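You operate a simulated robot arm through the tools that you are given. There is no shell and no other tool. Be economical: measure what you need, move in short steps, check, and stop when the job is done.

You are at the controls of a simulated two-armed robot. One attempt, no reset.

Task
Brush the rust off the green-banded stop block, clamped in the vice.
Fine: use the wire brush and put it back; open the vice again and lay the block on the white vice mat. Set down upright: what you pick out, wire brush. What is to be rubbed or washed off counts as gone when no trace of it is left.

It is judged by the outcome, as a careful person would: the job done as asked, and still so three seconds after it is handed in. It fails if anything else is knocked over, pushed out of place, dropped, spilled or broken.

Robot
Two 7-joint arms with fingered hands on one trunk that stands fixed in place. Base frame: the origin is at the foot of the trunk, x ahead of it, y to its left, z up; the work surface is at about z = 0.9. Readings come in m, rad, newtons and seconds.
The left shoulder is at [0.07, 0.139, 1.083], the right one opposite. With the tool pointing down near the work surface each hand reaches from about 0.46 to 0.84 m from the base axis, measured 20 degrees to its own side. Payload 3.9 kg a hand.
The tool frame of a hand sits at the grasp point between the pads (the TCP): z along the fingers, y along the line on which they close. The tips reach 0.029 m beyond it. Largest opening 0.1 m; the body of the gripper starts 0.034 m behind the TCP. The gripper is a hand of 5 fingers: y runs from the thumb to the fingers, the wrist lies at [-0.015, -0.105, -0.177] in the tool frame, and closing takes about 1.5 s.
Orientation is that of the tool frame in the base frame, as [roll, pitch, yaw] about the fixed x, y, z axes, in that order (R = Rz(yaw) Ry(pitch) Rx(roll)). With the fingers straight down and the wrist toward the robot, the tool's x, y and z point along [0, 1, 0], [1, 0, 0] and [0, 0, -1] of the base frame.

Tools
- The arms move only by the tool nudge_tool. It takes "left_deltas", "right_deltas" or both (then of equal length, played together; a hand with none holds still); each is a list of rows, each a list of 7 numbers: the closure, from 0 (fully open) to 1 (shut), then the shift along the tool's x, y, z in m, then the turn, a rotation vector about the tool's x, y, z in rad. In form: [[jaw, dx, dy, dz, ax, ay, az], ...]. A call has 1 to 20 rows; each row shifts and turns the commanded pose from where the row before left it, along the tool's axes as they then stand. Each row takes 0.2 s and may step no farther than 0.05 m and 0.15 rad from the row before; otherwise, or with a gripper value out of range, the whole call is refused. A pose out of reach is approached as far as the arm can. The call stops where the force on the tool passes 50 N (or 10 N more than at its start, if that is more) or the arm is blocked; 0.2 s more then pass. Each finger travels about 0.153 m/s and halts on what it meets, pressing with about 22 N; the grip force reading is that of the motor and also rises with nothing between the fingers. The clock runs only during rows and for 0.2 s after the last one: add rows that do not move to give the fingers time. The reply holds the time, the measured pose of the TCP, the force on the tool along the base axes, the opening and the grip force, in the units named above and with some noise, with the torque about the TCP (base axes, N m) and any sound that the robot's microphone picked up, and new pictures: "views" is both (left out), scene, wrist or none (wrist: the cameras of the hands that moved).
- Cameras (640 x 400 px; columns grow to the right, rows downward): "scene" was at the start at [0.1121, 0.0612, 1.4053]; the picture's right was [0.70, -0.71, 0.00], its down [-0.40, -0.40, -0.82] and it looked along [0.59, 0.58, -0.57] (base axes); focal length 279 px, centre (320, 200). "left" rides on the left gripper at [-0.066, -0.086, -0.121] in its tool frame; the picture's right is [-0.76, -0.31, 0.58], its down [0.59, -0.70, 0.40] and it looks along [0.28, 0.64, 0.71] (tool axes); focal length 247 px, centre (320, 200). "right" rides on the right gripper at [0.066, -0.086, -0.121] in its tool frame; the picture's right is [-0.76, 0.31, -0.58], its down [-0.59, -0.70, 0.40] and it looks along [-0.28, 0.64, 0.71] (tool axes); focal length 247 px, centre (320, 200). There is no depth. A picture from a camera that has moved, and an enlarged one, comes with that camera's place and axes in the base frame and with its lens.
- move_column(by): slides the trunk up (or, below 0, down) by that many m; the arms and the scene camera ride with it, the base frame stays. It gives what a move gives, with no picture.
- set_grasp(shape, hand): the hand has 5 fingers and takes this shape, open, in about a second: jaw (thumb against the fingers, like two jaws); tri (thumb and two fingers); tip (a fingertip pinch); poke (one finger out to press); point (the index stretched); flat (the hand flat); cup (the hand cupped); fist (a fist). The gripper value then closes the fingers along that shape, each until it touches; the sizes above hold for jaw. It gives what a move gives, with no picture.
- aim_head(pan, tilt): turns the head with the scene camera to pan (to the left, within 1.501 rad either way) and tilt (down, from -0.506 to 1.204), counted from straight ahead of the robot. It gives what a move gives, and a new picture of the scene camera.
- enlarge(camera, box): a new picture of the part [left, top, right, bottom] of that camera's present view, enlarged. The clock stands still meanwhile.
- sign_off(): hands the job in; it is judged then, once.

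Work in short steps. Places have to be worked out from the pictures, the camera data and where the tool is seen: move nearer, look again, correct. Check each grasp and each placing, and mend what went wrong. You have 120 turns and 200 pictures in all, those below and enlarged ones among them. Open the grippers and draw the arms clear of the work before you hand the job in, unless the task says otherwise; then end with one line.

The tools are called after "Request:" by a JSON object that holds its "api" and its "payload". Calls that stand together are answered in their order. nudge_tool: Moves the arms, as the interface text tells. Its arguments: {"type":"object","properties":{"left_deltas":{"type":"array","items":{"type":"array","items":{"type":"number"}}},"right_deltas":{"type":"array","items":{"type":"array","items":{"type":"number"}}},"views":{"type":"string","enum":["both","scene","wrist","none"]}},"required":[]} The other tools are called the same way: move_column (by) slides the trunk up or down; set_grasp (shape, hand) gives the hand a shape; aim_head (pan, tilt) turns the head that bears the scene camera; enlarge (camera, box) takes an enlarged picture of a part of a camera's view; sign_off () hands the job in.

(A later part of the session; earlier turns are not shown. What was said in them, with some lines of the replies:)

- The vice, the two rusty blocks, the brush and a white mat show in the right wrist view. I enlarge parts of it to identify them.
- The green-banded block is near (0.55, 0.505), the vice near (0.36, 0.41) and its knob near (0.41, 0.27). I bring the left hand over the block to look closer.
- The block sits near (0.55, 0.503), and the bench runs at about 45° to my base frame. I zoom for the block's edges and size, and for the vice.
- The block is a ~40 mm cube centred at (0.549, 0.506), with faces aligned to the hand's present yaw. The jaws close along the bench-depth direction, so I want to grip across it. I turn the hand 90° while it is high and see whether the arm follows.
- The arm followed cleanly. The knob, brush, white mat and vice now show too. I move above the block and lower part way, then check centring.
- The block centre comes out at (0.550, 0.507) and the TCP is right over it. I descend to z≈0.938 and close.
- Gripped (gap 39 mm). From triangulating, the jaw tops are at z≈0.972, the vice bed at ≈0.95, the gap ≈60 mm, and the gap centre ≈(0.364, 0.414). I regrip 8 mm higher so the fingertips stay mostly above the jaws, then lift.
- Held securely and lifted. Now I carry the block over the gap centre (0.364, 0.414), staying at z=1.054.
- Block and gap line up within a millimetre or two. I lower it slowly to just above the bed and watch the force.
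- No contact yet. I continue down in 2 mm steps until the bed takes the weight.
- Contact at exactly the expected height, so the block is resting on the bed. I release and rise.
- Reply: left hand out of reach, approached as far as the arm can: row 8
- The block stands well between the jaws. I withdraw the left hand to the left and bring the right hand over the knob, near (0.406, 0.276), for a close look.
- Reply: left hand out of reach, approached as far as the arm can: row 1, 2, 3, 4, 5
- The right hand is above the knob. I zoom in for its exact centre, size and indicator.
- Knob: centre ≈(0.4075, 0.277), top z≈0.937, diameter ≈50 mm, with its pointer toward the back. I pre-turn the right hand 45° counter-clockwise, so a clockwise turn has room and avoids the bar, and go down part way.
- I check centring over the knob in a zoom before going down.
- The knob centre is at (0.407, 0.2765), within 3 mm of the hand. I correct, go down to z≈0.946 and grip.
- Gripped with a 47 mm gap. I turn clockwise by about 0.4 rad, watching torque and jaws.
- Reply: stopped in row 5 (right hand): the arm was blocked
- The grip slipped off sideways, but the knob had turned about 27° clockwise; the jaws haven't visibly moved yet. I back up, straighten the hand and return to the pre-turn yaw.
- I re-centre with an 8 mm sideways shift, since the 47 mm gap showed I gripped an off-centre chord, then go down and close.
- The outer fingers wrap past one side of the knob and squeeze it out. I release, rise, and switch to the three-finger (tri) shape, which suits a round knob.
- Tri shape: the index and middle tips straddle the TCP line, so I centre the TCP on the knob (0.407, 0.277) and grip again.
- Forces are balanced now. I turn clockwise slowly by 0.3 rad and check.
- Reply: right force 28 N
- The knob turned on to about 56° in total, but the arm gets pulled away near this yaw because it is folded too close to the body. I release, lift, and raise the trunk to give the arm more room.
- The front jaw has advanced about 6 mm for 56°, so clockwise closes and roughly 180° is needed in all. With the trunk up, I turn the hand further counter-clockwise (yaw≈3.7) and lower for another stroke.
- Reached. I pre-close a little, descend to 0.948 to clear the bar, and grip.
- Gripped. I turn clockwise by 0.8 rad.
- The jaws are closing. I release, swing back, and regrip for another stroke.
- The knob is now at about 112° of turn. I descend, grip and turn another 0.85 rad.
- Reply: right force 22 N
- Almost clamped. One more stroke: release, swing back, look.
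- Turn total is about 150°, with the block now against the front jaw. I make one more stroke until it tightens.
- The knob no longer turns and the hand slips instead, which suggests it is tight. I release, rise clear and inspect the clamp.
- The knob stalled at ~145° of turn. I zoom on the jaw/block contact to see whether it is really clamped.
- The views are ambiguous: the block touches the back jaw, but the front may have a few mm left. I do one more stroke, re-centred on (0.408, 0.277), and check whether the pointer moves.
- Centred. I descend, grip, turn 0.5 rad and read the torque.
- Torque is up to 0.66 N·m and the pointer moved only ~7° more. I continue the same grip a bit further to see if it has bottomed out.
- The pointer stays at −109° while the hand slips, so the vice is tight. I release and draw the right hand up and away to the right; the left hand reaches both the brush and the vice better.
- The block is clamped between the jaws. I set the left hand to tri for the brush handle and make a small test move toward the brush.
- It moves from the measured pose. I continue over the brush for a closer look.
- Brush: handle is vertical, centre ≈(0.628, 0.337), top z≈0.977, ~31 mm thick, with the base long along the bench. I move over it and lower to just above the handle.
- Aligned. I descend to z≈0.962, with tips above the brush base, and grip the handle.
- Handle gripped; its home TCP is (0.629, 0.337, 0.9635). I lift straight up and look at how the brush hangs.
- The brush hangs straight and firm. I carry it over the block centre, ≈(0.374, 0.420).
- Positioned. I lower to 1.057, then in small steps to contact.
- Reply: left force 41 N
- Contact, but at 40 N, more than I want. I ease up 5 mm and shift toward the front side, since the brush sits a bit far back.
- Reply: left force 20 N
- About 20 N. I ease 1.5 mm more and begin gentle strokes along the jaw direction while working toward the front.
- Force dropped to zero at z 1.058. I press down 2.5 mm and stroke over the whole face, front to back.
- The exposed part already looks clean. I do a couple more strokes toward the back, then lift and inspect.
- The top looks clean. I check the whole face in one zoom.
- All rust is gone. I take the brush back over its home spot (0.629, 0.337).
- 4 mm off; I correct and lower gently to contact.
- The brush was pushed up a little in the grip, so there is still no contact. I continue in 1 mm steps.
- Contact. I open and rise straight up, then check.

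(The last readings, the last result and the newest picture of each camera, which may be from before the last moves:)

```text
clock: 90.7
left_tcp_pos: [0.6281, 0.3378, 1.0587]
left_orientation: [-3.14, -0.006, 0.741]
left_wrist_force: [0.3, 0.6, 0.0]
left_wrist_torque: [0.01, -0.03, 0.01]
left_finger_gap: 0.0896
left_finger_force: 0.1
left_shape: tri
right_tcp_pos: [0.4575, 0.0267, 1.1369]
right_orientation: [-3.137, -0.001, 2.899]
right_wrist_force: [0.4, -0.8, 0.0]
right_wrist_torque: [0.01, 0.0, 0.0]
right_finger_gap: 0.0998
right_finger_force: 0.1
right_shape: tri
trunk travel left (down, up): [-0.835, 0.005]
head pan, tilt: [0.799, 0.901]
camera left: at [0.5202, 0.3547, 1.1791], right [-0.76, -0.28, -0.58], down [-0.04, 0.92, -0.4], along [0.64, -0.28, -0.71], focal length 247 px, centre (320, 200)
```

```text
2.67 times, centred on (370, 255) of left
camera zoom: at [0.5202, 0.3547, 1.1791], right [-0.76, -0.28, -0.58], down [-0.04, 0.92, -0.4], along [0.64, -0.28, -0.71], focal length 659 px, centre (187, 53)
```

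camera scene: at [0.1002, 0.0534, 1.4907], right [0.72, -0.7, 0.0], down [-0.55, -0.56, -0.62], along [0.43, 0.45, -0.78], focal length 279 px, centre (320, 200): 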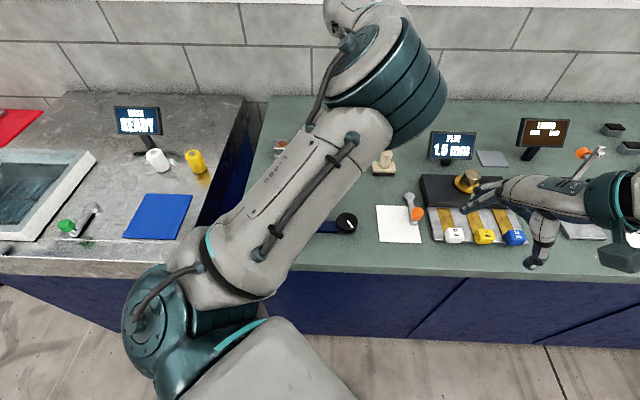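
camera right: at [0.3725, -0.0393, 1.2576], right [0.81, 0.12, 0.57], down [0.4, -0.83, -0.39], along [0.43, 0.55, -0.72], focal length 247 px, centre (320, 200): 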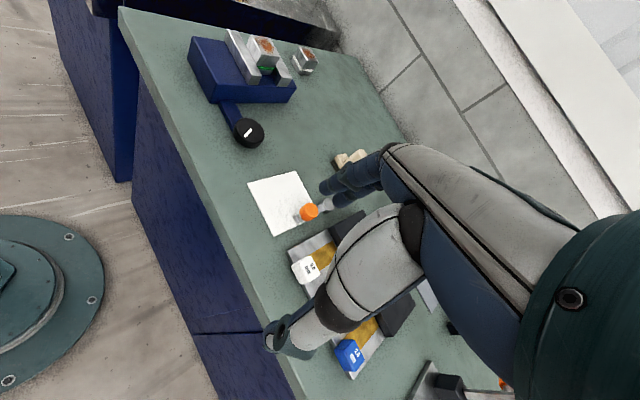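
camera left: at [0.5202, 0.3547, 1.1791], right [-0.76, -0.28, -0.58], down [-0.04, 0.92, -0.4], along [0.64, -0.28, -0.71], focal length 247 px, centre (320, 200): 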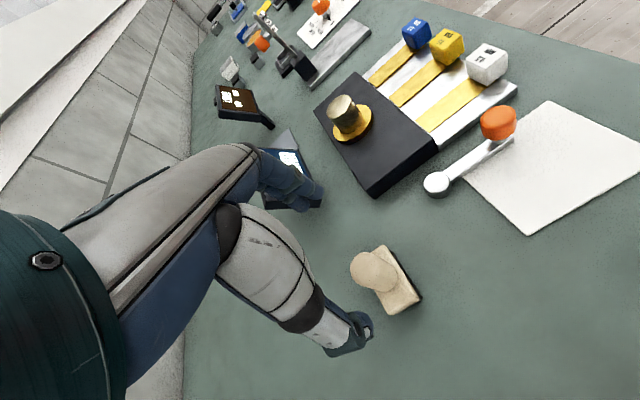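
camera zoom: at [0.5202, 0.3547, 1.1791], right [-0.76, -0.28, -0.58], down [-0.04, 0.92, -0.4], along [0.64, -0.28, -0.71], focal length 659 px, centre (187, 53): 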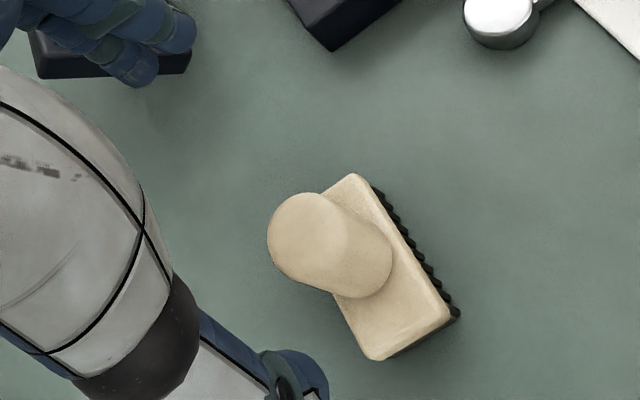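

The brush stands upright at home. I withdraw the left hand to its viewing place and bring the right hand back above the knob.

Request:
{"api": "nudge_tool", "payload": {"left_deltas": [[0, -0.0112, -0.03, -0.0238, 0, 0, 0], [0, -0.0112, -0.03, -0.0238, 0, 0, 0], [0, -0.0112, -0.03, -0.0238, 0, 0, 0], [0, -0.0112, -0.03, -0.0238, 0, 0, 0], [0, -0.0112, -0.03, -0.0238, 0, 0, 0], [0, -0.0112, -0.03, -0.0238, 0, 0, 0], [0, -0.0112, -0.03, -0.0238, 0, 0, 0], [0, -0.0112, -0.03, -0.0238, 0, 0, 0], [0, 0, 0, 0, 0, 0, 0], [0, 0, 0, 0, 0, 0, 0], [0, 0, 0, 0, 0, 0, 0]], "right_deltas": [[0, 0, 0, 0, 0, 0, 0], [0, 0, 0, 0, 0, 0, 0], [0, 0, 0, 0, 0, 0, 0], [0, 0, 0, 0, 0, 0, 0], [0, 0.018, 0.0385, 0.01, 0, 0, 0], [0, 0.018, 0.0385, 0.01, 0, 0, 0], [0, 0.018, 0.0385, 0.01, 0, 0, 0], [0, 0.018, 0.0385, 0.01, 0, 0, 0], [0, 0.018, 0.0385, 0.02, 0, 0, 0], [0, 0.018, 0.0385, 0.02, 0, 0, 0], [0, 0, 0, 0, 0, 0, 0]], "views": "wrist"}}

```text
clock: 93.1
left_tcp_pos: [0.3989, 0.4499, 1.252]
left_orientation: [-3.138, -0.006, 0.74]
left_wrist_force: [-0.9, -0.7, 0.3]
left_wrist_torque: [0.03, 0.02, -0.01]
left_finger_gap: 0.0999
left_finger_force: 0.1
left_shape: tri
right_tcp_pos: [0.4126, 0.2759, 1.0599]
right_orientation: [3.13, -0.004, 2.888]
right_wrist_force: [-0.4, -0.1, -0.2]
right_wrist_torque: [0.03, 0.0, 0.0]
right_finger_gap: 0.1
right_finger_force: 0.0
right_shape: tri
trunk travel left (down, up): [-0.835, 0.005]
head pan, tilt: [0.799, 0.901]
camera right: at [0.3262, 0.2087, 1.179], right [0.81, 0.1, 0.58], down [0.39, -0.82, -0.41], along [0.43, 0.56, -0.71], focal length 247 px, centre (320, 200)
camera left: at [0.2909, 0.4679, 1.3717], right [-0.76, -0.28, -0.58], down [-0.04, 0.92, -0.39], along [0.64, -0.28, -0.71], focal length 247 px, centre (320, 200)
```

right: 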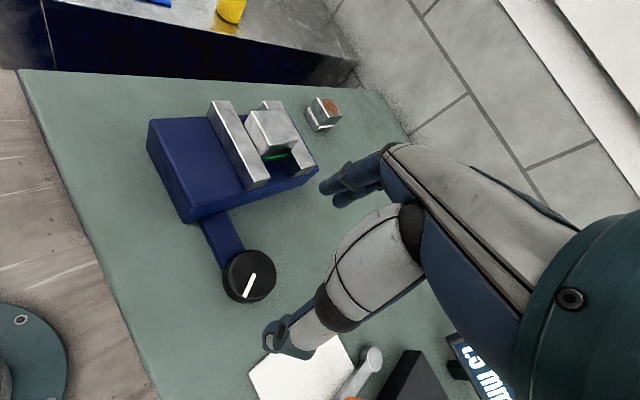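
left: 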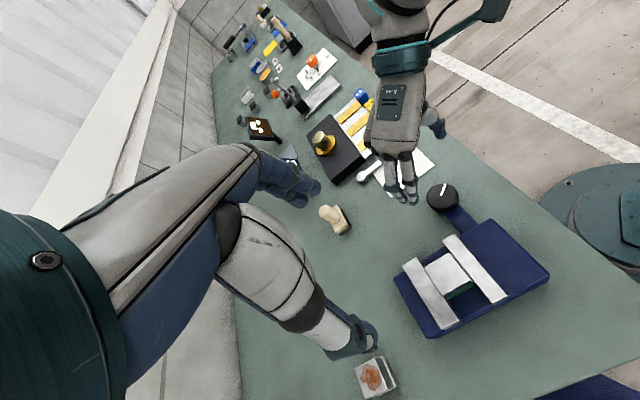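

I align to the knob centre, descend, grip, and turn counter-clockwise 0.9 rad.

Request:
{"api": "nudge_tool", "payload": {"right_deltas": [[0.1, 0.0047, 0, 0.03, 0, 0, -0.08], [0.25, 0, 0, 0.03, 0, 0, 0], [0.25, 0, 0, 0.03, 0, 0, 0], [0.25, 0, 0, 0.023, 0, 0, 0], [0.25, 0, 0, 0, 0, 0, 0], [1.0, 0, 0, 0, 0, 0, 0], [1.0, 0, 0, 0, 0, 0, 0], [1.0, 0, 0, 0, 0, 0, 0], [1.0, 0, 0, 0, 0, 0, -0.1], [1.0, 0, 0, 0, 0, 0, -0.1], [1.0, 0, 0, 0, 0, 0, -0.1], [1.0, 0, 0, 0, 0, 0, -0.1], [1.0, 0, 0, 0, 0, 0, -0.1], [1.0, 0, 0, 0, 0, 0, -0.1], [1.0, 0, 0, 0, 0, 0, -0.1], [1.0, 0, 0, 0, 0, 0, -0.1], [1.0, 0, 0, 0, 0, 0, -0.1]], "views": "wrist"}}

Request:
{"api": "enlarge", "payload": {"camera": "left", "box": [380, 170, 560, 340]}}

```text
clock: 96.7
left_tcp_pos: [0.4005, 0.4515, 1.2495]
left_orientation: [-3.138, -0.006, 0.741]
left_wrist_force: [0.0, -0.4, -0.1]
left_wrist_torque: [0.0, -0.03, -0.02]
left_finger_gap: 0.0998
left_finger_force: 0.1
left_shape: tri
right_tcp_pos: [0.4052, 0.2785, 0.9428]
right_orientation: [-3.14, -0.005, -2.404]
right_wrist_force: [9.4, -9.2, -4.6]
right_wrist_torque: [-0.32, -0.36, -0.12]
right_finger_gap: 0.0434
right_finger_force: 22.0
right_shape: tri
trunk travel left (down, up): [-0.835, 0.005]
head pan, tilt: [0.799, 0.901]
camera right: at [0.4137, 0.171, 1.063], right [0.36, 0.74, 0.57], down [0.91, -0.13, -0.4], along [-0.22, 0.66, -0.71], focal length 247 px, centre (320, 200)
```

right: 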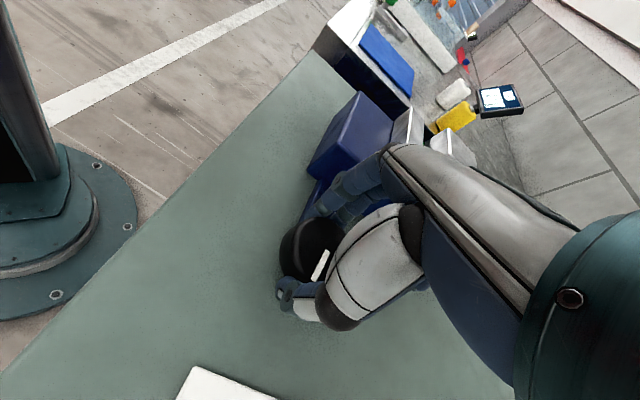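

```text
2.35 times, centred on (470, 255) of left
camera zoom: at [0.2933, 0.468, 1.3711], right [-0.76, -0.28, -0.58], down [-0.04, 0.92, -0.39], along [0.64, -0.28, -0.71], focal length 581 px, centre (-33, 71)
```

zoom: 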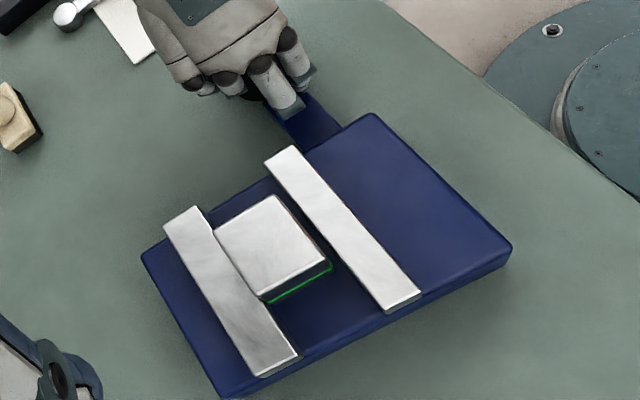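

The jaw is opening. I reset for the next stroke.

Request:
{"api": "nudge_tool", "payload": {"right_deltas": [[0.4, 0, 0, 0, 0, 0, 0], [0.1, 0, 0, 0, 0, 0, 0], [0.1, 0, 0, 0, 0, 0, 0], [0.1, 0, 0, -0.03, 0, 0, 0], [0.1, 0, 0, -0.03, 0, 0, 0.15], [0.1, 0, 0, 0, 0, 0, 0.15], [0.1, 0, 0, 0, 0, 0, 0.15], [0.1, 0, 0, 0, 0, 0, 0.15], [0.1, 0, 0, 0, 0, 0, 0.15], [0.1, 0, 0, 0, 0, 0, 0.15], [0.25, 0, 0, 0, 0, 0, 0], [0.25, 0, 0, 0, 0, 0, 0]], "views": "wrist"}}

```text
clock: 99.3
left_tcp_pos: [0.3982, 0.4531, 1.2513]
left_orientation: [3.14, -0.007, 0.74]
left_wrist_force: [1.3, 0.1, 0.1]
left_wrist_torque: [0.02, 0.01, -0.02]
left_finger_gap: 0.0994
left_finger_force: 0.2
left_shape: tri
right_tcp_pos: [0.4076, 0.2768, 1.0031]
right_orientation: [3.138, -0.012, 2.964]
right_wrist_force: [-0.5, 0.3, 0.3]
right_wrist_torque: [-0.02, -0.01, -0.01]
right_finger_gap: 0.0753
right_finger_force: 0.1
right_shape: tri
trunk travel left (down, up): [-0.835, 0.005]
head pan, tilt: [0.799, 0.901]
camera right: at [0.3283, 0.2038, 1.1248], right [0.81, 0.17, 0.57], down [0.45, -0.79, -0.41], along [0.38, 0.58, -0.71], focal length 247 px, centre (320, 200)
```

right: 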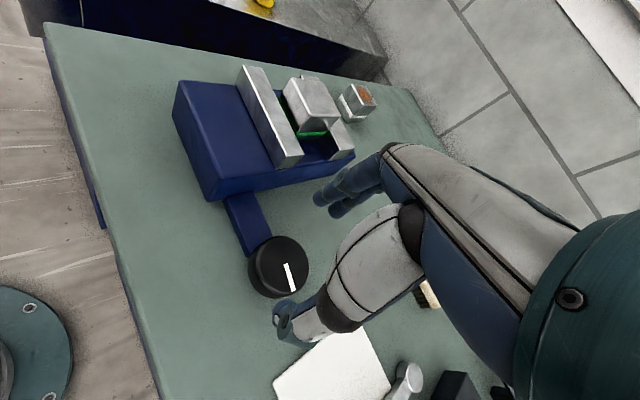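

Centred on the knob. Next counter-clockwise stroke.

Request:
{"api": "nudge_tool", "payload": {"right_deltas": [[0.25, 0, 0, 0.02, 0, 0, 0], [0.25, 0, 0, 0.02, 0, 0, 0], [0.25, 0, 0, 0.017, 0, 0, 0], [0.25, 0, 0, 0, 0, 0, 0], [1.0, 0, 0, 0, 0, 0, 0], [1.0, 0, 0, 0, 0, 0, 0], [1.0, 0, 0, 0, 0, 0, 0], [1.0, 0, 0, 0, 0, 0, -0.1], [1.0, 0, 0, 0, 0, 0, -0.1], [1.0, 0, 0, 0, 0, 0, -0.1], [1.0, 0, 0, 0, 0, 0, -0.1], [1.0, 0, 0, 0, 0, 0, -0.1], [1.0, 0, 0, 0, 0, 0, -0.1], [1.0, 0, 0, 0, 0, 0, -0.1], [1.0, 0, 0, 0, 0, 0, -0.1], [1.0, 0, 0, 0, 0, 0, -0.1]], "views": "none"}}

Request:
{"api": "nudge_tool", "payload": {"right_deltas": [[0.4, 0, 0, 0, 0, 0, 0], [0.1, 0, 0, 0, 0, 0, 0], [0.1, 0, 0, 0, 0, 0, 0], [0.1, 0, 0, -0.03, 0, 0, 0], [0.1, 0, 0, -0.03, 0, 0, 0.15], [0.1, 0, 0, 0, 0, 0, 0.15], [0.1, 0, 0, 0, 0, 0, 0.15], [0.1, 0, 0, 0, 0, 0, 0.15], [0.1, 0, 0, 0, 0, 0, 0.15], [0.1, 0, 0, 0, 0, 0, 0.15], [0.25, 0, 0, 0, 0, 0, 0], [0.25, 0, 0, 0, 0, 0, 0]], "views": "wrist"}}

```text
clock: 102.7
left_tcp_pos: [0.3982, 0.4487, 1.251]
left_orientation: [-3.137, -0.007, 0.74]
left_wrist_force: [0.6, -0.6, -0.1]
left_wrist_torque: [-0.01, 0.01, 0.0]
left_finger_gap: 0.0996
left_finger_force: 0.0
left_shape: tri
right_tcp_pos: [0.4061, 0.2774, 0.9475]
right_orientation: [3.141, 0.0, -2.405]
right_wrist_force: [18.5, -4.2, 29.4]
right_wrist_torque: [-0.26, -0.78, -0.12]
right_finger_gap: 0.0462
right_finger_force: 21.9
right_shape: tri
trunk travel left (down, up): [-0.835, 0.005]
head pan, tilt: [0.799, 0.901]
```

```text
clock: 105.3
left_tcp_pos: [0.3973, 0.4531, 1.251]
left_orientation: [-3.141, -0.007, 0.738]
left_wrist_force: [-0.5, 0.1, 0.3]
left_wrist_torque: [0.01, 0.0, -0.02]
left_finger_gap: 0.0998
left_finger_force: 0.0
left_shape: tri
right_tcp_pos: [0.4085, 0.276, 1.0065]
right_orientation: [3.139, -0.012, 2.967]
right_wrist_force: [0.5, 0.2, 0.0]
right_wrist_torque: [-0.06, 0.01, -0.01]
right_finger_gap: 0.0753
right_finger_force: 0.0
right_shape: tri
trunk travel left (down, up): [-0.835, 0.005]
head pan, tilt: [0.799, 0.901]
camera right: at [0.3286, 0.2037, 1.1272], right [0.81, 0.17, 0.57], down [0.45, -0.79, -0.41], along [0.38, 0.59, -0.71], focal length 247 px, centre (320, 200)
```

right: 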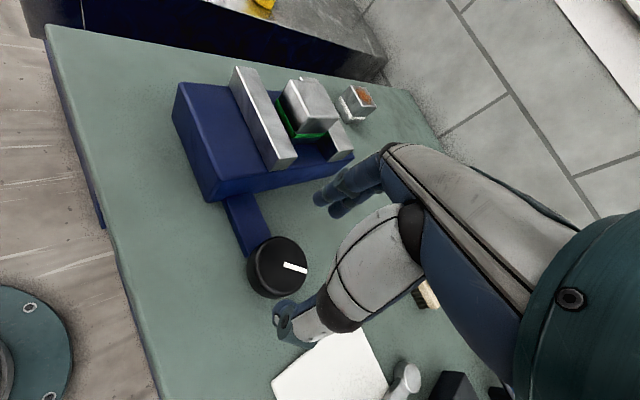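

Pointer is now near −1°; about 43° more returns it to where it began. One more stroke, kept slightly higher.

Request:
{"api": "nudge_tool", "payload": {"right_deltas": [[0.25, 0, 0, 0.02, 0, 0, 0], [0.25, 0, 0, 0.02, 0, 0, 0], [0.25, 0, 0, 0.016, 0, 0, 0], [0.25, 0, 0, 0, 0, 0, 0], [1.0, 0, 0, 0, 0, 0, 0], [1.0, 0, 0, 0, 0, 0, 0], [1.0, 0, 0, 0, 0, 0, 0], [1.0, 0, 0, 0, 0, 0, -0.1], [1.0, 0, 0, 0, 0, 0, -0.1], [1.0, 0, 0, 0, 0, 0, -0.1], [1.0, 0, 0, 0, 0, 0, -0.1], [1.0, 0, 0, 0, 0, 0, -0.1], [1.0, 0, 0, 0, 0, 0, -0.1], [1.0, 0, 0, 0, 0, 0, -0.1], [1.0, 0, 0, 0, 0, 0, -0.05]], "views": "none"}}

Request:
{"api": "nudge_tool", "payload": {"right_deltas": [[0.4, 0, 0, 0, 0, 0, 0], [0.1, 0, 0, 0, 0, 0, 0], [0.1, 0, 0, 0, 0, 0, 0], [0.1, 0, 0, -0.03, 0, 0, 0], [0.1, 0, 0, -0.03, 0, 0, 0.15], [0.1, 0, 0, -0.03, 0, 0, 0.15], [0.1, 0, 0, -0.03, 0, 0, 0.15], [0.1, 0, 0, 0, 0, 0, 0.15], [0.1, 0, 0, 0, 0, 0, 0.15], [0.1, 0, 0, 0, 0, 0, 0]], "views": "wrist"}}

Request:
{"api": "enlarge", "payload": {"camera": "left", "box": [380, 170, 560, 340]}}

```text
clock: 108.5
left_tcp_pos: [0.3991, 0.4504, 1.2519]
left_orientation: [-3.138, -0.007, 0.74]
left_wrist_force: [-0.1, 0.5, 0.2]
left_wrist_torque: [-0.01, 0.01, -0.01]
left_finger_gap: 0.0995
left_finger_force: 0.1
left_shape: tri
right_tcp_pos: [0.4045, 0.2769, 0.95]
right_orientation: [-3.14, 0.0, -2.556]
right_wrist_force: [19.2, -4.0, 22.9]
right_wrist_torque: [-0.48, -0.78, -0.3]
right_finger_gap: 0.0464
right_finger_force: 22.2
right_shape: tri
trunk travel left (down, up): [-0.835, 0.005]
head pan, tilt: [0.799, 0.901]
```

```text
clock: 110.7
left_tcp_pos: [0.3987, 0.4502, 1.2502]
left_orientation: [-3.141, -0.008, 0.741]
left_wrist_force: [-0.7, -0.5, 0.5]
left_wrist_torque: [0.03, -0.03, -0.02]
left_finger_gap: 0.0995
left_finger_force: 0.0
left_shape: tri
right_tcp_pos: [0.4045, 0.2783, 1.0707]
right_orientation: [-3.138, -0.002, 2.975]
right_wrist_force: [0.7, -0.4, 0.2]
right_wrist_torque: [0.03, 0.01, -0.01]
right_finger_gap: 0.0895
right_finger_force: 0.0
right_shape: tri
trunk travel left (down, up): [-0.835, 0.005]
head pan, tilt: [0.799, 0.901]
camera right: at [0.3251, 0.2057, 1.1915], right [0.8, 0.18, 0.57], down [0.46, -0.79, -0.4], along [0.38, 0.58, -0.72], focal length 247 px, centre (320, 200)
```

right: 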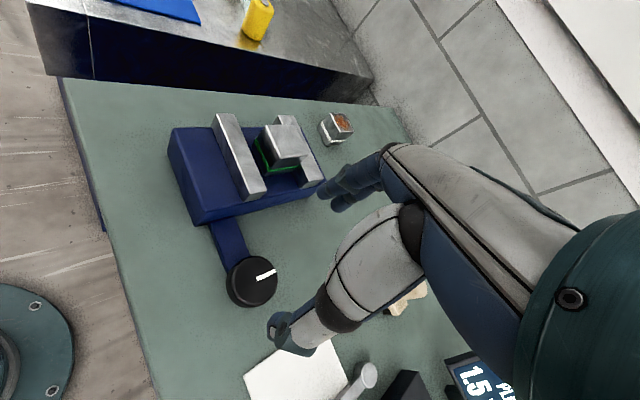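

```text
2.35 times, centred on (470, 255) of left
camera zoom: at [0.2911, 0.4691, 1.3712], right [-0.76, -0.28, -0.58], down [-0.04, 0.92, -0.39], along [0.64, -0.28, -0.71], focal length 581 px, centre (-33, 71)
```

zoom: 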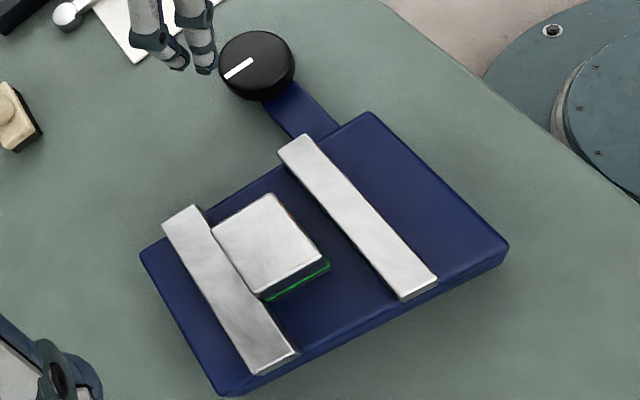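

The jaw is back to its open position and the pointer to its start. I draw the right hand away and bring the left hand (tri) over the block.

Request:
{"api": "nudge_tool", "payload": {"right_deltas": [[0, -0.018, -0.0385, -0.015, 0, 0, 0], [0, -0.018, -0.0385, -0.015, 0, 0, 0], [0, -0.018, -0.0385, -0.015, 0, 0, 0], [0, -0.018, -0.0385, -0.01, 0, 0, 0], [0, -0.018, -0.0385, 0, 0, 0, 0], [0, -0.018, -0.0385, 0, 0, 0, 0], [0, 0, 0, 0, 0, 0, 0], [0, 0, 0, 0, 0, 0, 0], [0, 0, 0, 0, 0, 0, 0], [0, 0, 0, 0, 0, 0, 0]], "left_deltas": [[0.2, 0, 0, 0, 0, 0, 0], [0.2, 0, 0, 0, 0, 0, 0], [0.2, 0, 0, 0, 0, 0, 0], [0.2, -0.0137, 0.0022, 0.03, 0, 0, 0], [0.2, -0.0135, 0.0022, 0.03, 0, 0, 0], [0.2, -0.0135, 0.0021, 0.03, 0, 0, 0], [0.2, 0, 0, 0.035, 0, 0, 0], [0.2, 0, 0, 0.035, 0, 0, 0], [0.2, 0, 0, 0.03, 0, 0, 0], [0.2, 0, 0, 0, 0, 0, 0]], "views": "wrist"}}

Request:
{"api": "enlarge", "payload": {"camera": "left", "box": [270, 190, 470, 340]}}

Request:
{"api": "enlarge", "payload": {"camera": "right", "box": [180, 10, 340, 120]}}

```text
clock: 112.9
left_tcp_pos: [0.3747, 0.4219, 1.0591]
left_orientation: [-3.141, -0.005, 0.741]
left_wrist_force: [0.6, 0.2, -0.4]
left_wrist_torque: [0.0, -0.01, 0.0]
left_finger_gap: 0.0802
left_finger_force: 0.1
left_shape: tri
right_tcp_pos: [0.4729, 0.035, 1.1291]
right_orientation: [-3.137, 0.0, 2.979]
right_wrist_force: [-0.1, -0.6, 0.1]
right_wrist_torque: [0.0, -0.02, -0.01]
right_finger_gap: 0.0998
right_finger_force: 0.2
right_shape: tri
trunk travel left (down, up): [-0.835, 0.005]
head pan, tilt: [0.799, 0.901]
camera right: at [0.3935, -0.0382, 1.2494], right [0.8, 0.18, 0.57], down [0.47, -0.79, -0.4], along [0.38, 0.58, -0.72], focal length 247 px, centre (320, 200)
camera left: at [0.2672, 0.4399, 1.1789], right [-0.76, -0.28, -0.58], down [-0.04, 0.92, -0.39], along [0.64, -0.28, -0.71], focal length 247 px, centre (320, 200)
```

right: 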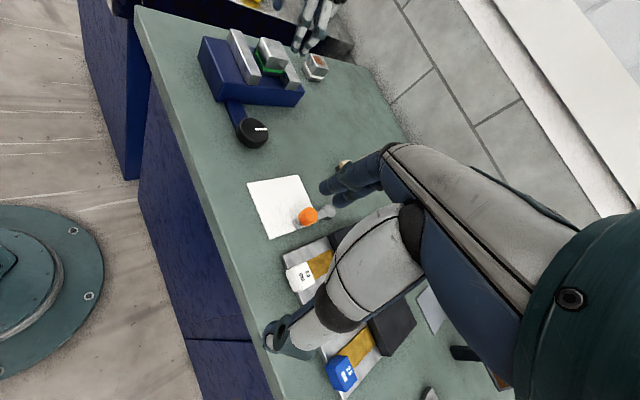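
left: 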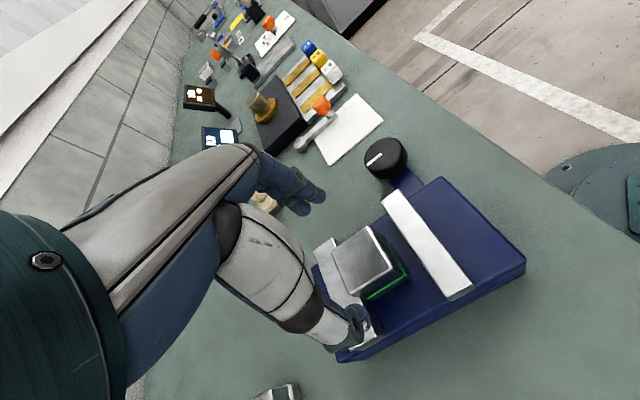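

```text
2.67 times, centred on (370, 265) of left
camera zoom: at [0.2672, 0.4399, 1.1789], right [-0.76, -0.28, -0.58], down [-0.04, 0.92, -0.39], along [0.64, -0.28, -0.71], focal length 659 px, centre (187, 27)
```

zoom: 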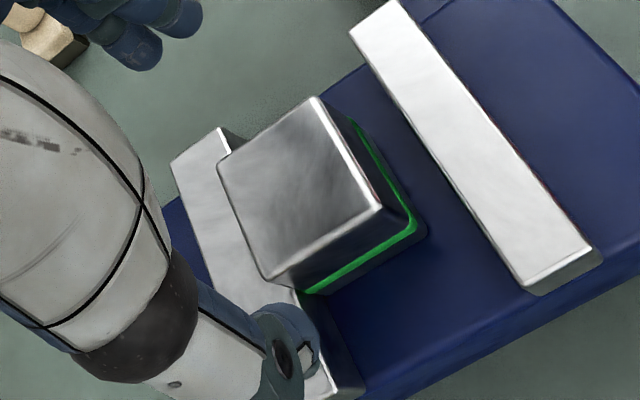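

```text
3.64 times, centred on (260, 65) of right
camera zoom: at [0.3935, -0.0382, 1.2494], right [0.8, 0.18, 0.57], down [0.47, -0.79, -0.4], along [0.38, 0.58, -0.72], focal length 898 px, centre (538, 691)
```

zoom: 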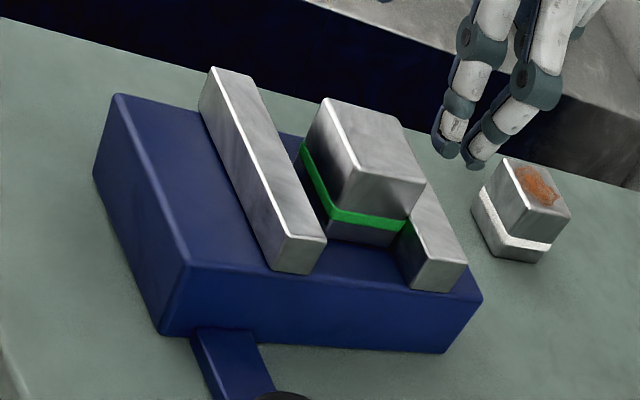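

Block is upright, top centre ≈(0.3726, 0.4187). I descend to z≈0.998, with tips at jaw-top level, and grip.

Request:
{"api": "nudge_tool", "payload": {"left_deltas": [[0.2, -0.005, 0.001, 0.02, 0, 0, 0], [0.2, 0, 0, 0.02, 0, 0, 0], [0.2, 0, 0, 0.015, 0, 0, 0], [0.2, 0, 0, 0.006, 0, 0, 0], [0.2, 0, 0, 0, 0, 0, 0], [0.8, 0, 0, 0, 0, 0, 0], [0.8, 0, 0, 0, 0, 0, 0], [0.8, 0, 0, 0, 0, 0, 0], [0.8, 0, 0, 0, 0, 0, 0]], "views": "wrist"}}

Request:
{"api": "enlarge", "payload": {"camera": "right", "box": [180, 10, 340, 120]}}

```text
clock: 114.9
left_tcp_pos: [0.3711, 0.4202, 0.9988]
left_orientation: [-3.139, -0.006, 0.742]
left_wrist_force: [0.0, -1.6, 0.4]
left_wrist_torque: [-0.05, -0.03, -0.02]
left_finger_gap: 0.0383
left_finger_force: 22.2
left_shape: tri
right_tcp_pos: [0.4739, 0.0356, 1.1289]
right_orientation: [-3.138, -0.001, 2.978]
right_wrist_force: [0.9, -0.3, -0.5]
right_wrist_torque: [0.0, -0.03, 0.0]
right_finger_gap: 0.0995
right_finger_force: 0.1
right_shape: tri
trunk travel left (down, up): [-0.835, 0.005]
head pan, tilt: [0.799, 0.901]
camera left: at [0.2626, 0.4356, 1.1188], right [-0.76, -0.28, -0.58], down [-0.04, 0.92, -0.4], along [0.64, -0.28, -0.71], focal length 247 px, centre (320, 200)
```

left: 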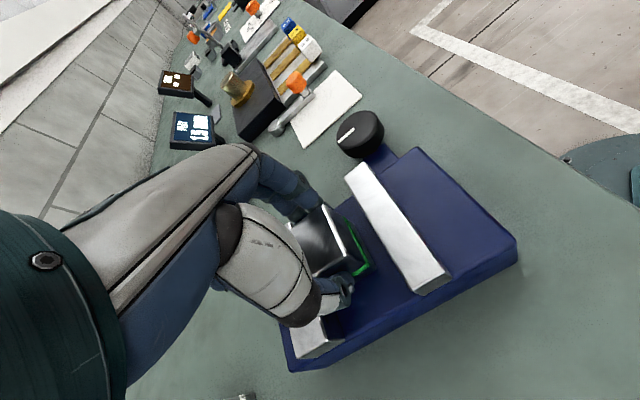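

```text
3.64 times, centred on (260, 65) of right
camera zoom: at [0.394, -0.0385, 1.2491], right [0.8, 0.18, 0.57], down [0.47, -0.79, -0.4], along [0.38, 0.58, -0.72], focal length 898 px, centre (538, 691)
```

zoom: 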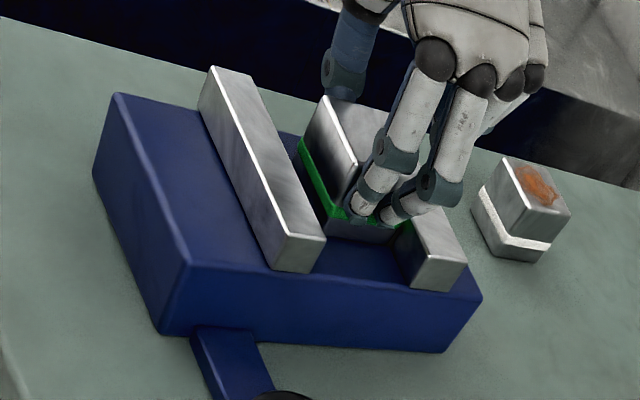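

Gripped. I lift 9 cm, then carry it over the mat, aiming for its clear side away from the orange-knobbed lever, ≈(0.491, 0.203).

Request:
{"api": "nudge_tool", "payload": {"left_deltas": [[0.8, 0, 0, -0.02, 0, 0, 0], [0.8, 0, 0, -0.03, 0, 0, 0], [0.8, 0, 0, -0.04, 0, 0, 0], [0.8, 0, 0, 0, 0, 0, 0], [0.8, -0.0096, 0.0403, 0, 0, 0, 0], [0.8, -0.0096, 0.0403, 0, 0, 0, 0], [0.8, -0.0096, 0.0403, 0, 0, 0, 0], [0.8, -0.0096, 0.0403, 0, 0, 0, 0], [0.8, -0.0096, 0.0403, 0, 0, 0, 0], [0.8, -0.0096, 0.0403, 0, 0, 0, 0], [0.8, 0, 0, 0, 0, 0, 0]]}}

Request:
{"api": "enlarge", "payload": {"camera": "left", "box": [270, 130, 510, 330]}}

Request:
{"api": "enlarge", "payload": {"camera": "right", "box": [180, 120, 380, 260]}}

```text
clock: 117.3
left_tcp_pos: [0.4934, 0.2055, 1.0878]
left_orientation: [3.12, 0.02, 0.76]
left_wrist_force: [-0.3, -0.4, -5.6]
left_wrist_torque: [0.0, 0.0, 0.03]
left_finger_gap: 0.0378
left_finger_force: 21.3
left_shape: tri
right_tcp_pos: [0.472, 0.0355, 1.1278]
right_orientation: [-3.136, -0.002, 2.981]
right_wrist_force: [0.0, 0.0, 0.6]
right_wrist_torque: [-0.03, 0.03, 0.04]
right_finger_gap: 0.0999
right_finger_force: 0.1
right_shape: tri
trunk travel left (down, up): [-0.835, 0.005]
head pan, tilt: [0.799, 0.901]
camera scene: at [0.1022, 0.0543, 1.4905], right [0.72, -0.7, 0.0], down [-0.55, -0.56, -0.62], along [0.43, 0.44, -0.78], focal length 279 px, centre (320, 200)
camera left: at [0.3859, 0.2246, 1.2078], right [-0.76, -0.32, -0.57], down [-0.06, 0.9, -0.42], along [0.65, -0.29, -0.7], focal length 247 px, centre (320, 200)
```

scene: 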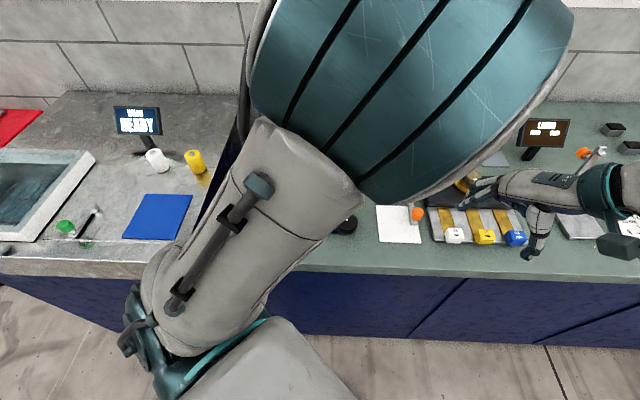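
left: 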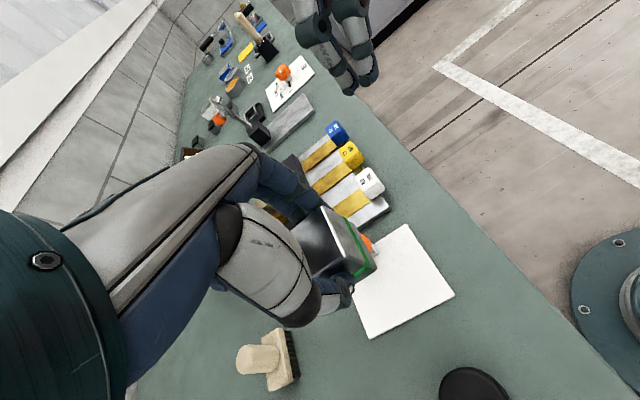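

```text
2.00 times, centred on (390, 230) of left
camera zoom: at [0.3859, 0.2246, 1.2078], right [-0.76, -0.32, -0.57], down [-0.06, 0.9, -0.42], along [0.65, -0.29, -0.7], focal length 494 px, centre (180, 140)
```

zoom: 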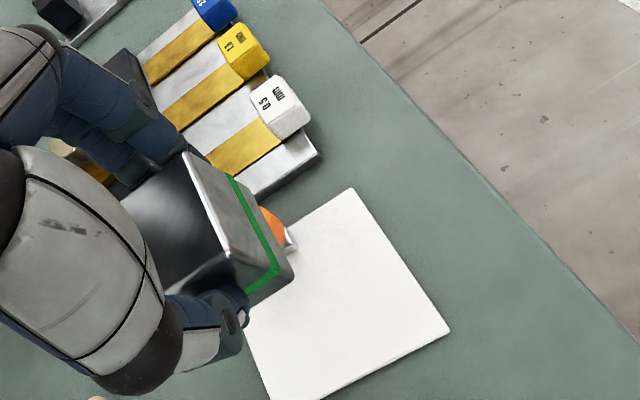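

```text
2.86 times, centred on (280, 190) of right
camera zoom: at [0.3942, -0.0375, 1.2491], right [0.8, 0.18, 0.57], down [0.47, -0.79, -0.4], along [0.38, 0.58, -0.72], focal length 706 px, centre (434, 229)
```

zoom: 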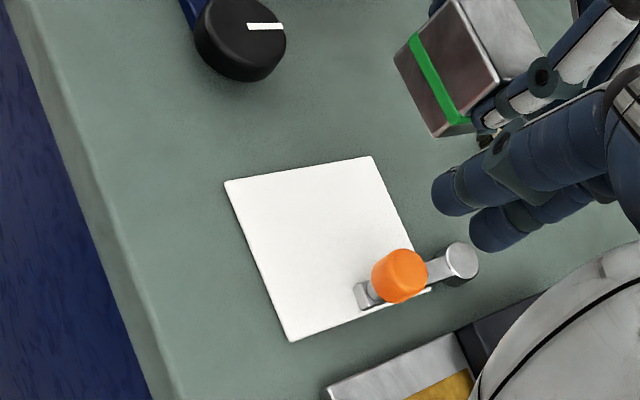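

Block is near the mat. Mat centre ≈(0.513, 0.196); I aim for (0.484, 0.201), clear of the lever, and lower to just above it.

Request:
{"api": "nudge_tool", "payload": {"left_deltas": [[0.8, -0.0098, -0.0027, 0, 0, 0, 0], [0.8, 0, 0, 0.03, 0, 0, 0], [0.8, 0, 0, 0.03, 0, 0, 0], [0.8, 0, 0, 0.03, 0, 0, 0], [0.8, 0, 0, 0.02, 0, 0, 0], [0.8, 0, 0, 0.005, 0, 0, 0], [0.8, 0, 0, 0, 0, 0, 0]], "views": "wrist"}}

Request:
{"api": "enlarge", "payload": {"camera": "right", "box": [200, 120, 360, 250]}}

Request:
{"api": "enlarge", "payload": {"camera": "left", "box": [270, 170, 470, 330]}}

```text
clock: 118.9
left_tcp_pos: [0.4829, 0.1988, 0.971]
left_orientation: [-3.141, -0.002, 0.746]
left_wrist_force: [0.4, -0.4, -5.3]
left_wrist_torque: [-0.01, 0.03, -0.02]
left_finger_gap: 0.0377
left_finger_force: 22.2
left_shape: tri
right_tcp_pos: [0.4732, 0.0345, 1.1281]
right_orientation: [-3.135, -0.001, 2.979]
right_wrist_force: [0.4, 0.4, 1.3]
right_wrist_torque: [0.0, 0.0, 0.0]
right_finger_gap: 0.0998
right_finger_force: 0.1
right_shape: tri
trunk travel left (down, up): [-0.835, 0.005]
head pan, tilt: [0.799, 0.901]
camera left: at [0.3746, 0.215, 1.0919], right [-0.76, -0.29, -0.58], down [-0.04, 0.92, -0.4], along [0.64, -0.28, -0.71], focal length 247 px, centre (320, 200)
```

left: 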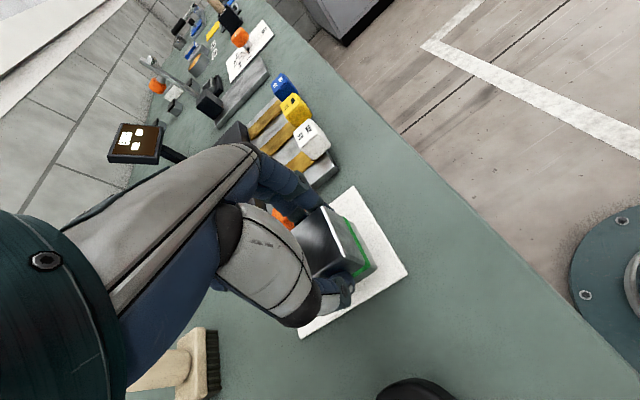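

```text
3.08 times, centred on (280, 185) of right
camera zoom: at [0.3943, -0.0382, 1.2491], right [0.8, 0.18, 0.57], down [0.47, -0.79, -0.4], along [0.38, 0.58, -0.72], focal length 760 px, centre (443, 246)
```

zoom: 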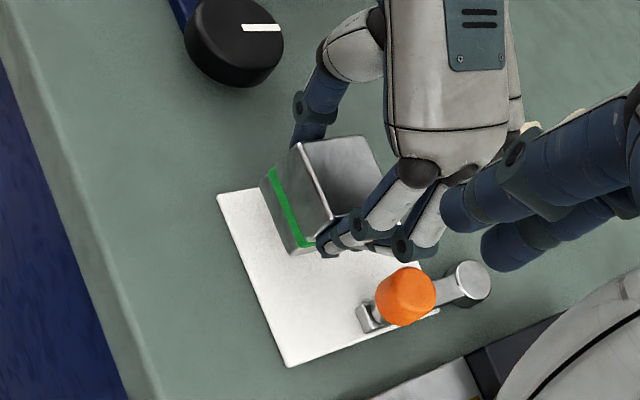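

```text
2.50 times, centred on (370, 250) of left
camera zoom: at [0.3746, 0.215, 1.0919], right [-0.76, -0.29, -0.58], down [-0.04, 0.92, -0.4], along [0.64, -0.28, -0.71], focal length 617 px, centre (195, 75)
```

zoom: 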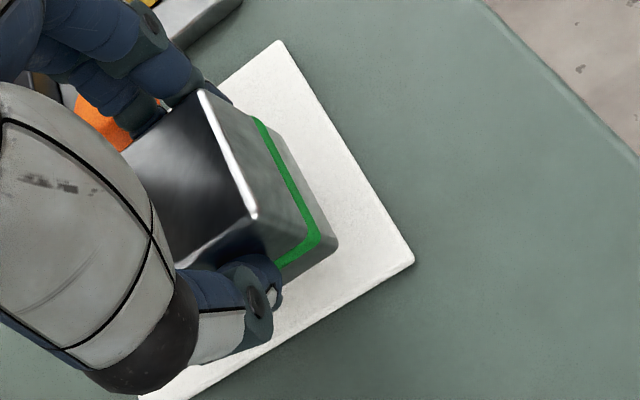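

Placement looks well inside the mat, with room to the orange knob. I lower gently to contact.

Request:
{"api": "nudge_tool", "payload": {"left_deltas": [[0.8, 0, 0, 0.01, 0, 0, 0], [0.8, 0, 0, 0.005, 0, 0, 0], [0.8, 0, 0, 0.002, 0, 0, 0], [0.8, 0, 0, 0.001, 0, 0, 0], [0.8, 0, 0, 0, 0, 0, 0]], "views": "none"}}

```text
clock: 120.1
left_tcp_pos: [0.4834, 0.1961, 0.9553]
left_orientation: [-3.14, -0.006, 0.74]
left_wrist_force: [-0.9, 0.3, -6.3]
left_wrist_torque: [-0.03, 0.06, 0.02]
left_finger_gap: 0.0381
left_finger_force: 22.5
left_shape: tri
right_tcp_pos: [0.4743, 0.0344, 1.1272]
right_orientation: [-3.135, -0.001, 2.98]
right_wrist_force: [0.7, -0.4, 0.5]
right_wrist_torque: [-0.02, 0.01, -0.02]
right_finger_gap: 0.1
right_finger_force: 0.0
right_shape: tri
trunk travel left (down, up): [-0.835, 0.005]
head pan, tilt: [0.799, 0.901]
```

Request:
{"api": "nudge_tool", "payload": {"left_deltas": [[0.8, 0, 0, 0.0015, 0, 0, 0], [0.8, 0, 0, 0.001, 0, 0, 0], [0.8, 0, 0, 0.001, 0, 0, 0], [0.8, 0, 0, 0, 0, 0, 0]], "views": "none"}}

```text
clock: 121.1
left_tcp_pos: [0.4831, 0.1946, 0.9519]
left_orientation: [-3.141, -0.009, 0.74]
left_wrist_force: [-2.3, -1.9, 5.0]
left_wrist_torque: [0.01, 0.07, 0.02]
left_finger_gap: 0.0381
left_finger_force: 22.0
left_shape: tri
right_tcp_pos: [0.4717, 0.0338, 1.1296]
right_orientation: [-3.137, -0.001, 2.979]
right_wrist_force: [-0.4, -0.1, 0.9]
right_wrist_torque: [0.02, 0.0, 0.01]
right_finger_gap: 0.0998
right_finger_force: 0.0
right_shape: tri
trunk travel left (down, up): [-0.835, 0.005]
head pan, tilt: [0.799, 0.901]
```

The block rests on the mat. I open only slightly to keep off the lever, and rise.

Request:
{"api": "nudge_tool", "payload": {"left_deltas": [[0.55, 0, 0, 0, 0, 0, 0], [0.42, 0, 0, 0, 0, 0, 0], [0.42, 0, 0, 0, 0, 0, 0], [0.42, 0, 0, -0.02, 0, 0, 0], [0.42, 0, 0, -0.03, 0, 0, 0], [0.3, 0, 0, -0.03, 0, 0, 0], [0, -0.0, 0, -0.03, 0, 0, 0], [0, 0, -0.03, -0.02, 0, 0, 0], [0, 0, -0.03, -0.01, 0, 0, 0], [0, 0, -0.03, -0.01, 0, 0, 0], [0, 0, -0.03, -0.01, 0, 0, 0], [0, 0, 0, 0, 0, 0, 0]]}}

Request:
{"api": "enlarge", "payload": {"camera": "right", "box": [200, 120, 360, 250]}}

```text
clock: 123.7
left_tcp_pos: [0.3999, 0.2842, 1.1108]
left_orientation: [-3.14, -0.006, 0.739]
left_wrist_force: [0.3, 0.5, -0.4]
left_wrist_torque: [-0.01, -0.01, 0.01]
left_finger_gap: 0.0998
left_finger_force: 0.1
left_shape: tri
right_tcp_pos: [0.4741, 0.0338, 1.1292]
right_orientation: [-3.138, -0.001, 2.98]
right_wrist_force: [0.3, 0.0, -0.3]
right_wrist_torque: [0.01, 0.01, 0.01]
right_finger_gap: 0.0999
right_finger_force: 0.0
right_shape: tri
trunk travel left (down, up): [-0.835, 0.005]
head pan, tilt: [0.799, 0.901]
camera scene: at [0.1024, 0.0526, 1.4906], right [0.72, -0.7, 0.0], down [-0.55, -0.56, -0.62], along [0.43, 0.45, -0.78], focal length 279 px, centre (320, 200)
camera left: at [0.2923, 0.3013, 1.2314], right [-0.76, -0.28, -0.58], down [-0.04, 0.92, -0.39], along [0.64, -0.28, -0.71], focal length 247 px, centre (320, 200)
```

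scene: 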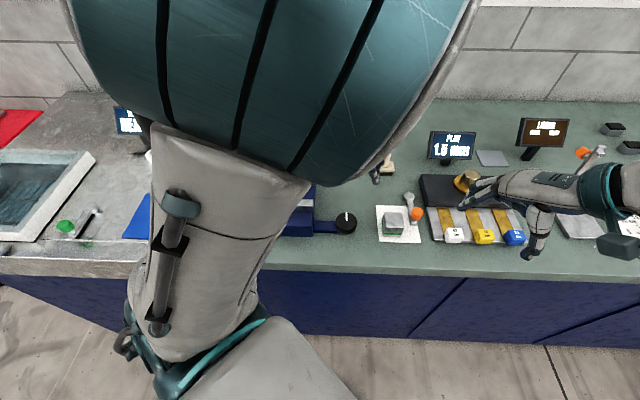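
left: 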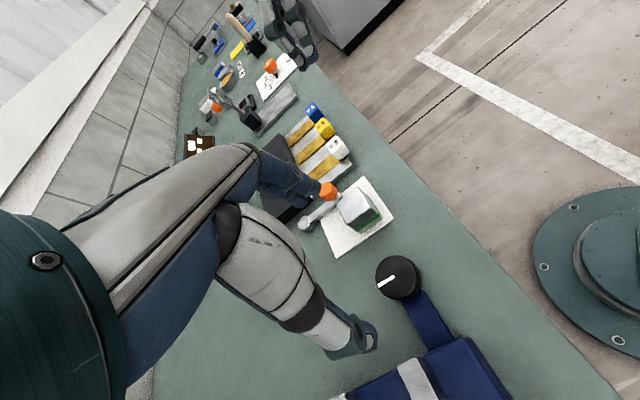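

```text
3.08 times, centred on (280, 185) of right
camera zoom: at [0.3943, -0.039, 1.249], right [0.8, 0.18, 0.57], down [0.47, -0.79, -0.4], along [0.38, 0.58, -0.72], focal length 760 px, centre (443, 246)
```

zoom: 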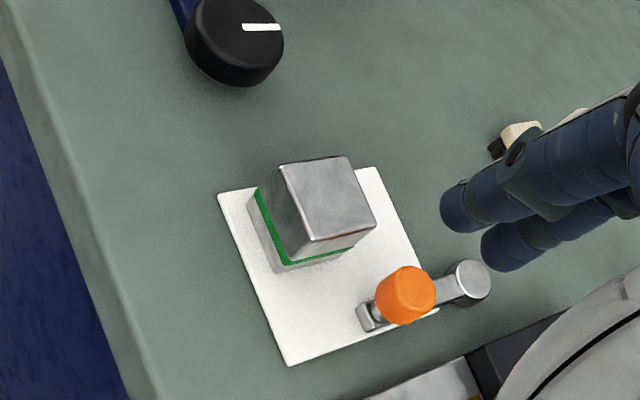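

The block stands upright on the mat. I see a faint brownish line at the top edge, so I zoom closely for any rust trace.

Request:
{"api": "enlarge", "payload": {"camera": "right", "box": [255, 150, 305, 195]}}

Request:
{"api": "enlarge", "payload": {"camera": "left", "box": [315, 175, 395, 245]}}

Request:
{"api": "enlarge", "payload": {"camera": "scene", "box": [270, 130, 450, 260]}}

```text
8.89 times, centred on (280, 172) of right
camera zoom: at [0.3943, -0.039, 1.249], right [0.8, 0.18, 0.57], down [0.47, -0.79, -0.4], along [0.38, 0.58, -0.72], focal length 2195 px, centre (676, 444)
```

zoom: 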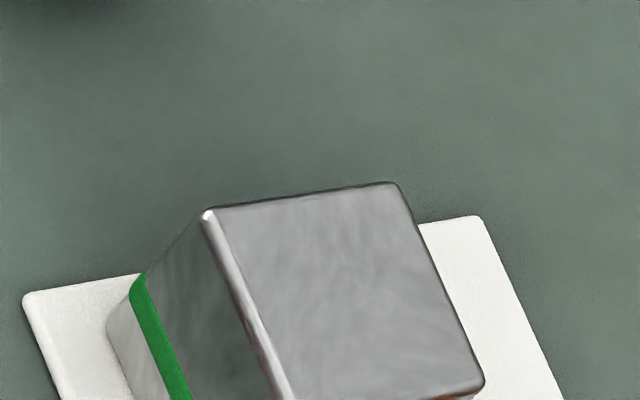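

```text
5.71 times, centred on (355, 210) of left
camera zoom: at [0.2923, 0.3013, 1.2314], right [-0.76, -0.28, -0.58], down [-0.04, 0.92, -0.39], along [0.64, -0.28, -0.71], focal length 1411 px, centre (120, 143)
```

zoom: 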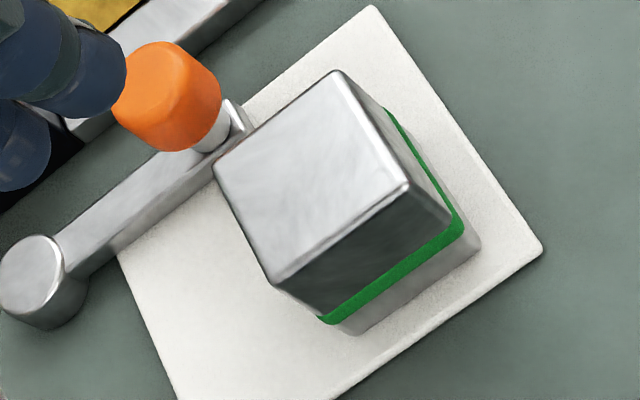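

```text
3.08 times, centred on (360, 195) of scene
camera zoom: at [0.1024, 0.0526, 1.4906], right [0.72, -0.7, 0.0], down [-0.55, -0.56, -0.62], along [0.43, 0.45, -0.78], focal length 858 px, centre (197, 215)
```

zoom: 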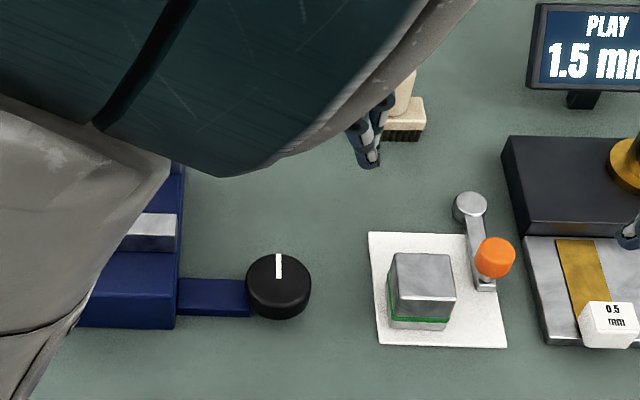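

The block is clean (the tint is a reflection of the orange knob), and the vice pointer is back at its start. I draw the left arm clear and take a last look around.

Request:
{"api": "nudge_tool", "payload": {"left_deltas": [[0, 0.02, -0.02, -0.028, 0, 0, 0], [0, 0.022, -0.026, -0.028, 0, 0, 0], [0, 0.022, -0.026, -0.028, 0, 0, 0], [0, 0.022, -0.026, -0.028, 0, 0, 0], [0, 0.022, -0.026, -0.028, 0, 0, 0], [0, 0, 0, 0, 0, 0, 0]], "right_deltas": [[0, 0, -0.02, -0.02, 0, 0, 0], [0, 0, -0.02, -0.02, 0, 0, 0], [0, 0, -0.02, -0.02, 0, 0, 0], [0, 0, 0, 0, 0, 0, 0], [0, 0, 0, 0, 0, 0, 0], [0, 0, 0, 0, 0, 0, 0]]}}

```text
clock: 125.1
left_tcp_pos: [0.3966, 0.447, 1.2522]
left_orientation: [-3.139, -0.007, 0.739]
left_wrist_force: [0.3, -0.5, 0.2]
left_wrist_torque: [0.02, 0.02, 0.02]
left_finger_gap: 0.0998
left_finger_force: 0.1
left_shape: tri
right_tcp_pos: [0.4623, -0.0236, 1.1878]
right_orientation: [-3.137, 0.0, 2.98]
right_wrist_force: [0.3, -0.7, -0.5]
right_wrist_torque: [0.01, 0.0, -0.02]
right_finger_gap: 0.0997
right_finger_force: 0.0
right_shape: tri
trunk travel left (down, up): [-0.835, 0.005]
head pan, tilt: [0.799, 0.901]
camera scene: at [0.1018, 0.0519, 1.4907], right [0.72, -0.7, 0.0], down [-0.55, -0.56, -0.62], along [0.43, 0.45, -0.78], focal length 279 px, centre (320, 200)
camera right: at [0.3829, -0.0975, 1.3092], right [0.8, 0.18, 0.57], down [0.47, -0.79, -0.4], along [0.38, 0.58, -0.72], focal length 247 px, centre (320, 200)
camera left: at [0.2887, 0.4645, 1.3728], right [-0.76, -0.28, -0.58], down [-0.04, 0.92, -0.39], along [0.64, -0.28, -0.71], focal length 247 px, centre (320, 200)
```

scene: 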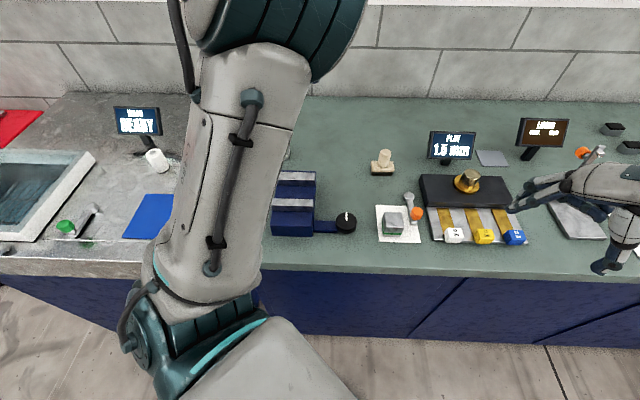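
right: 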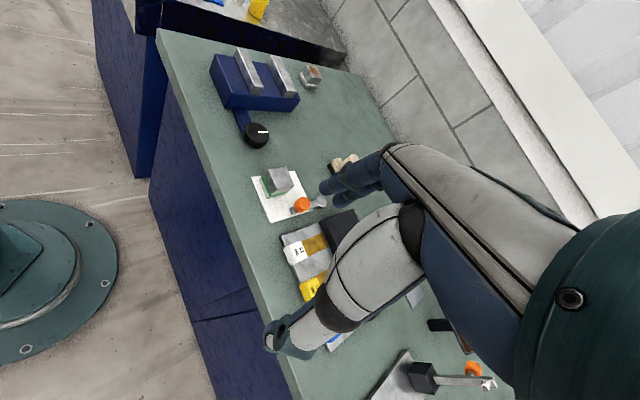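
left: 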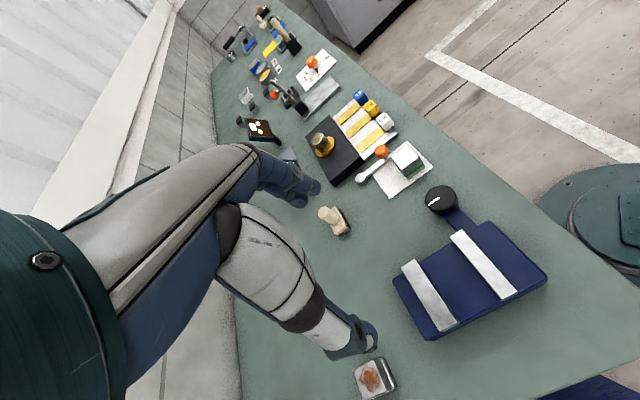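

Everything is in place: the clean block is upright on the mat, the vice is open, the brush is upright at home, the white-banded block is untouched, and the hands are open and clear. I hand the job in.

Request:
{"api": "sign_off", "payload": {}}

```text
The job is handed in.
```

I brushed the green-banded stop block clean in the vice and handed the job in: the vice is open again, the block is upright on the white mat, and the wire brush is upright back in its place.
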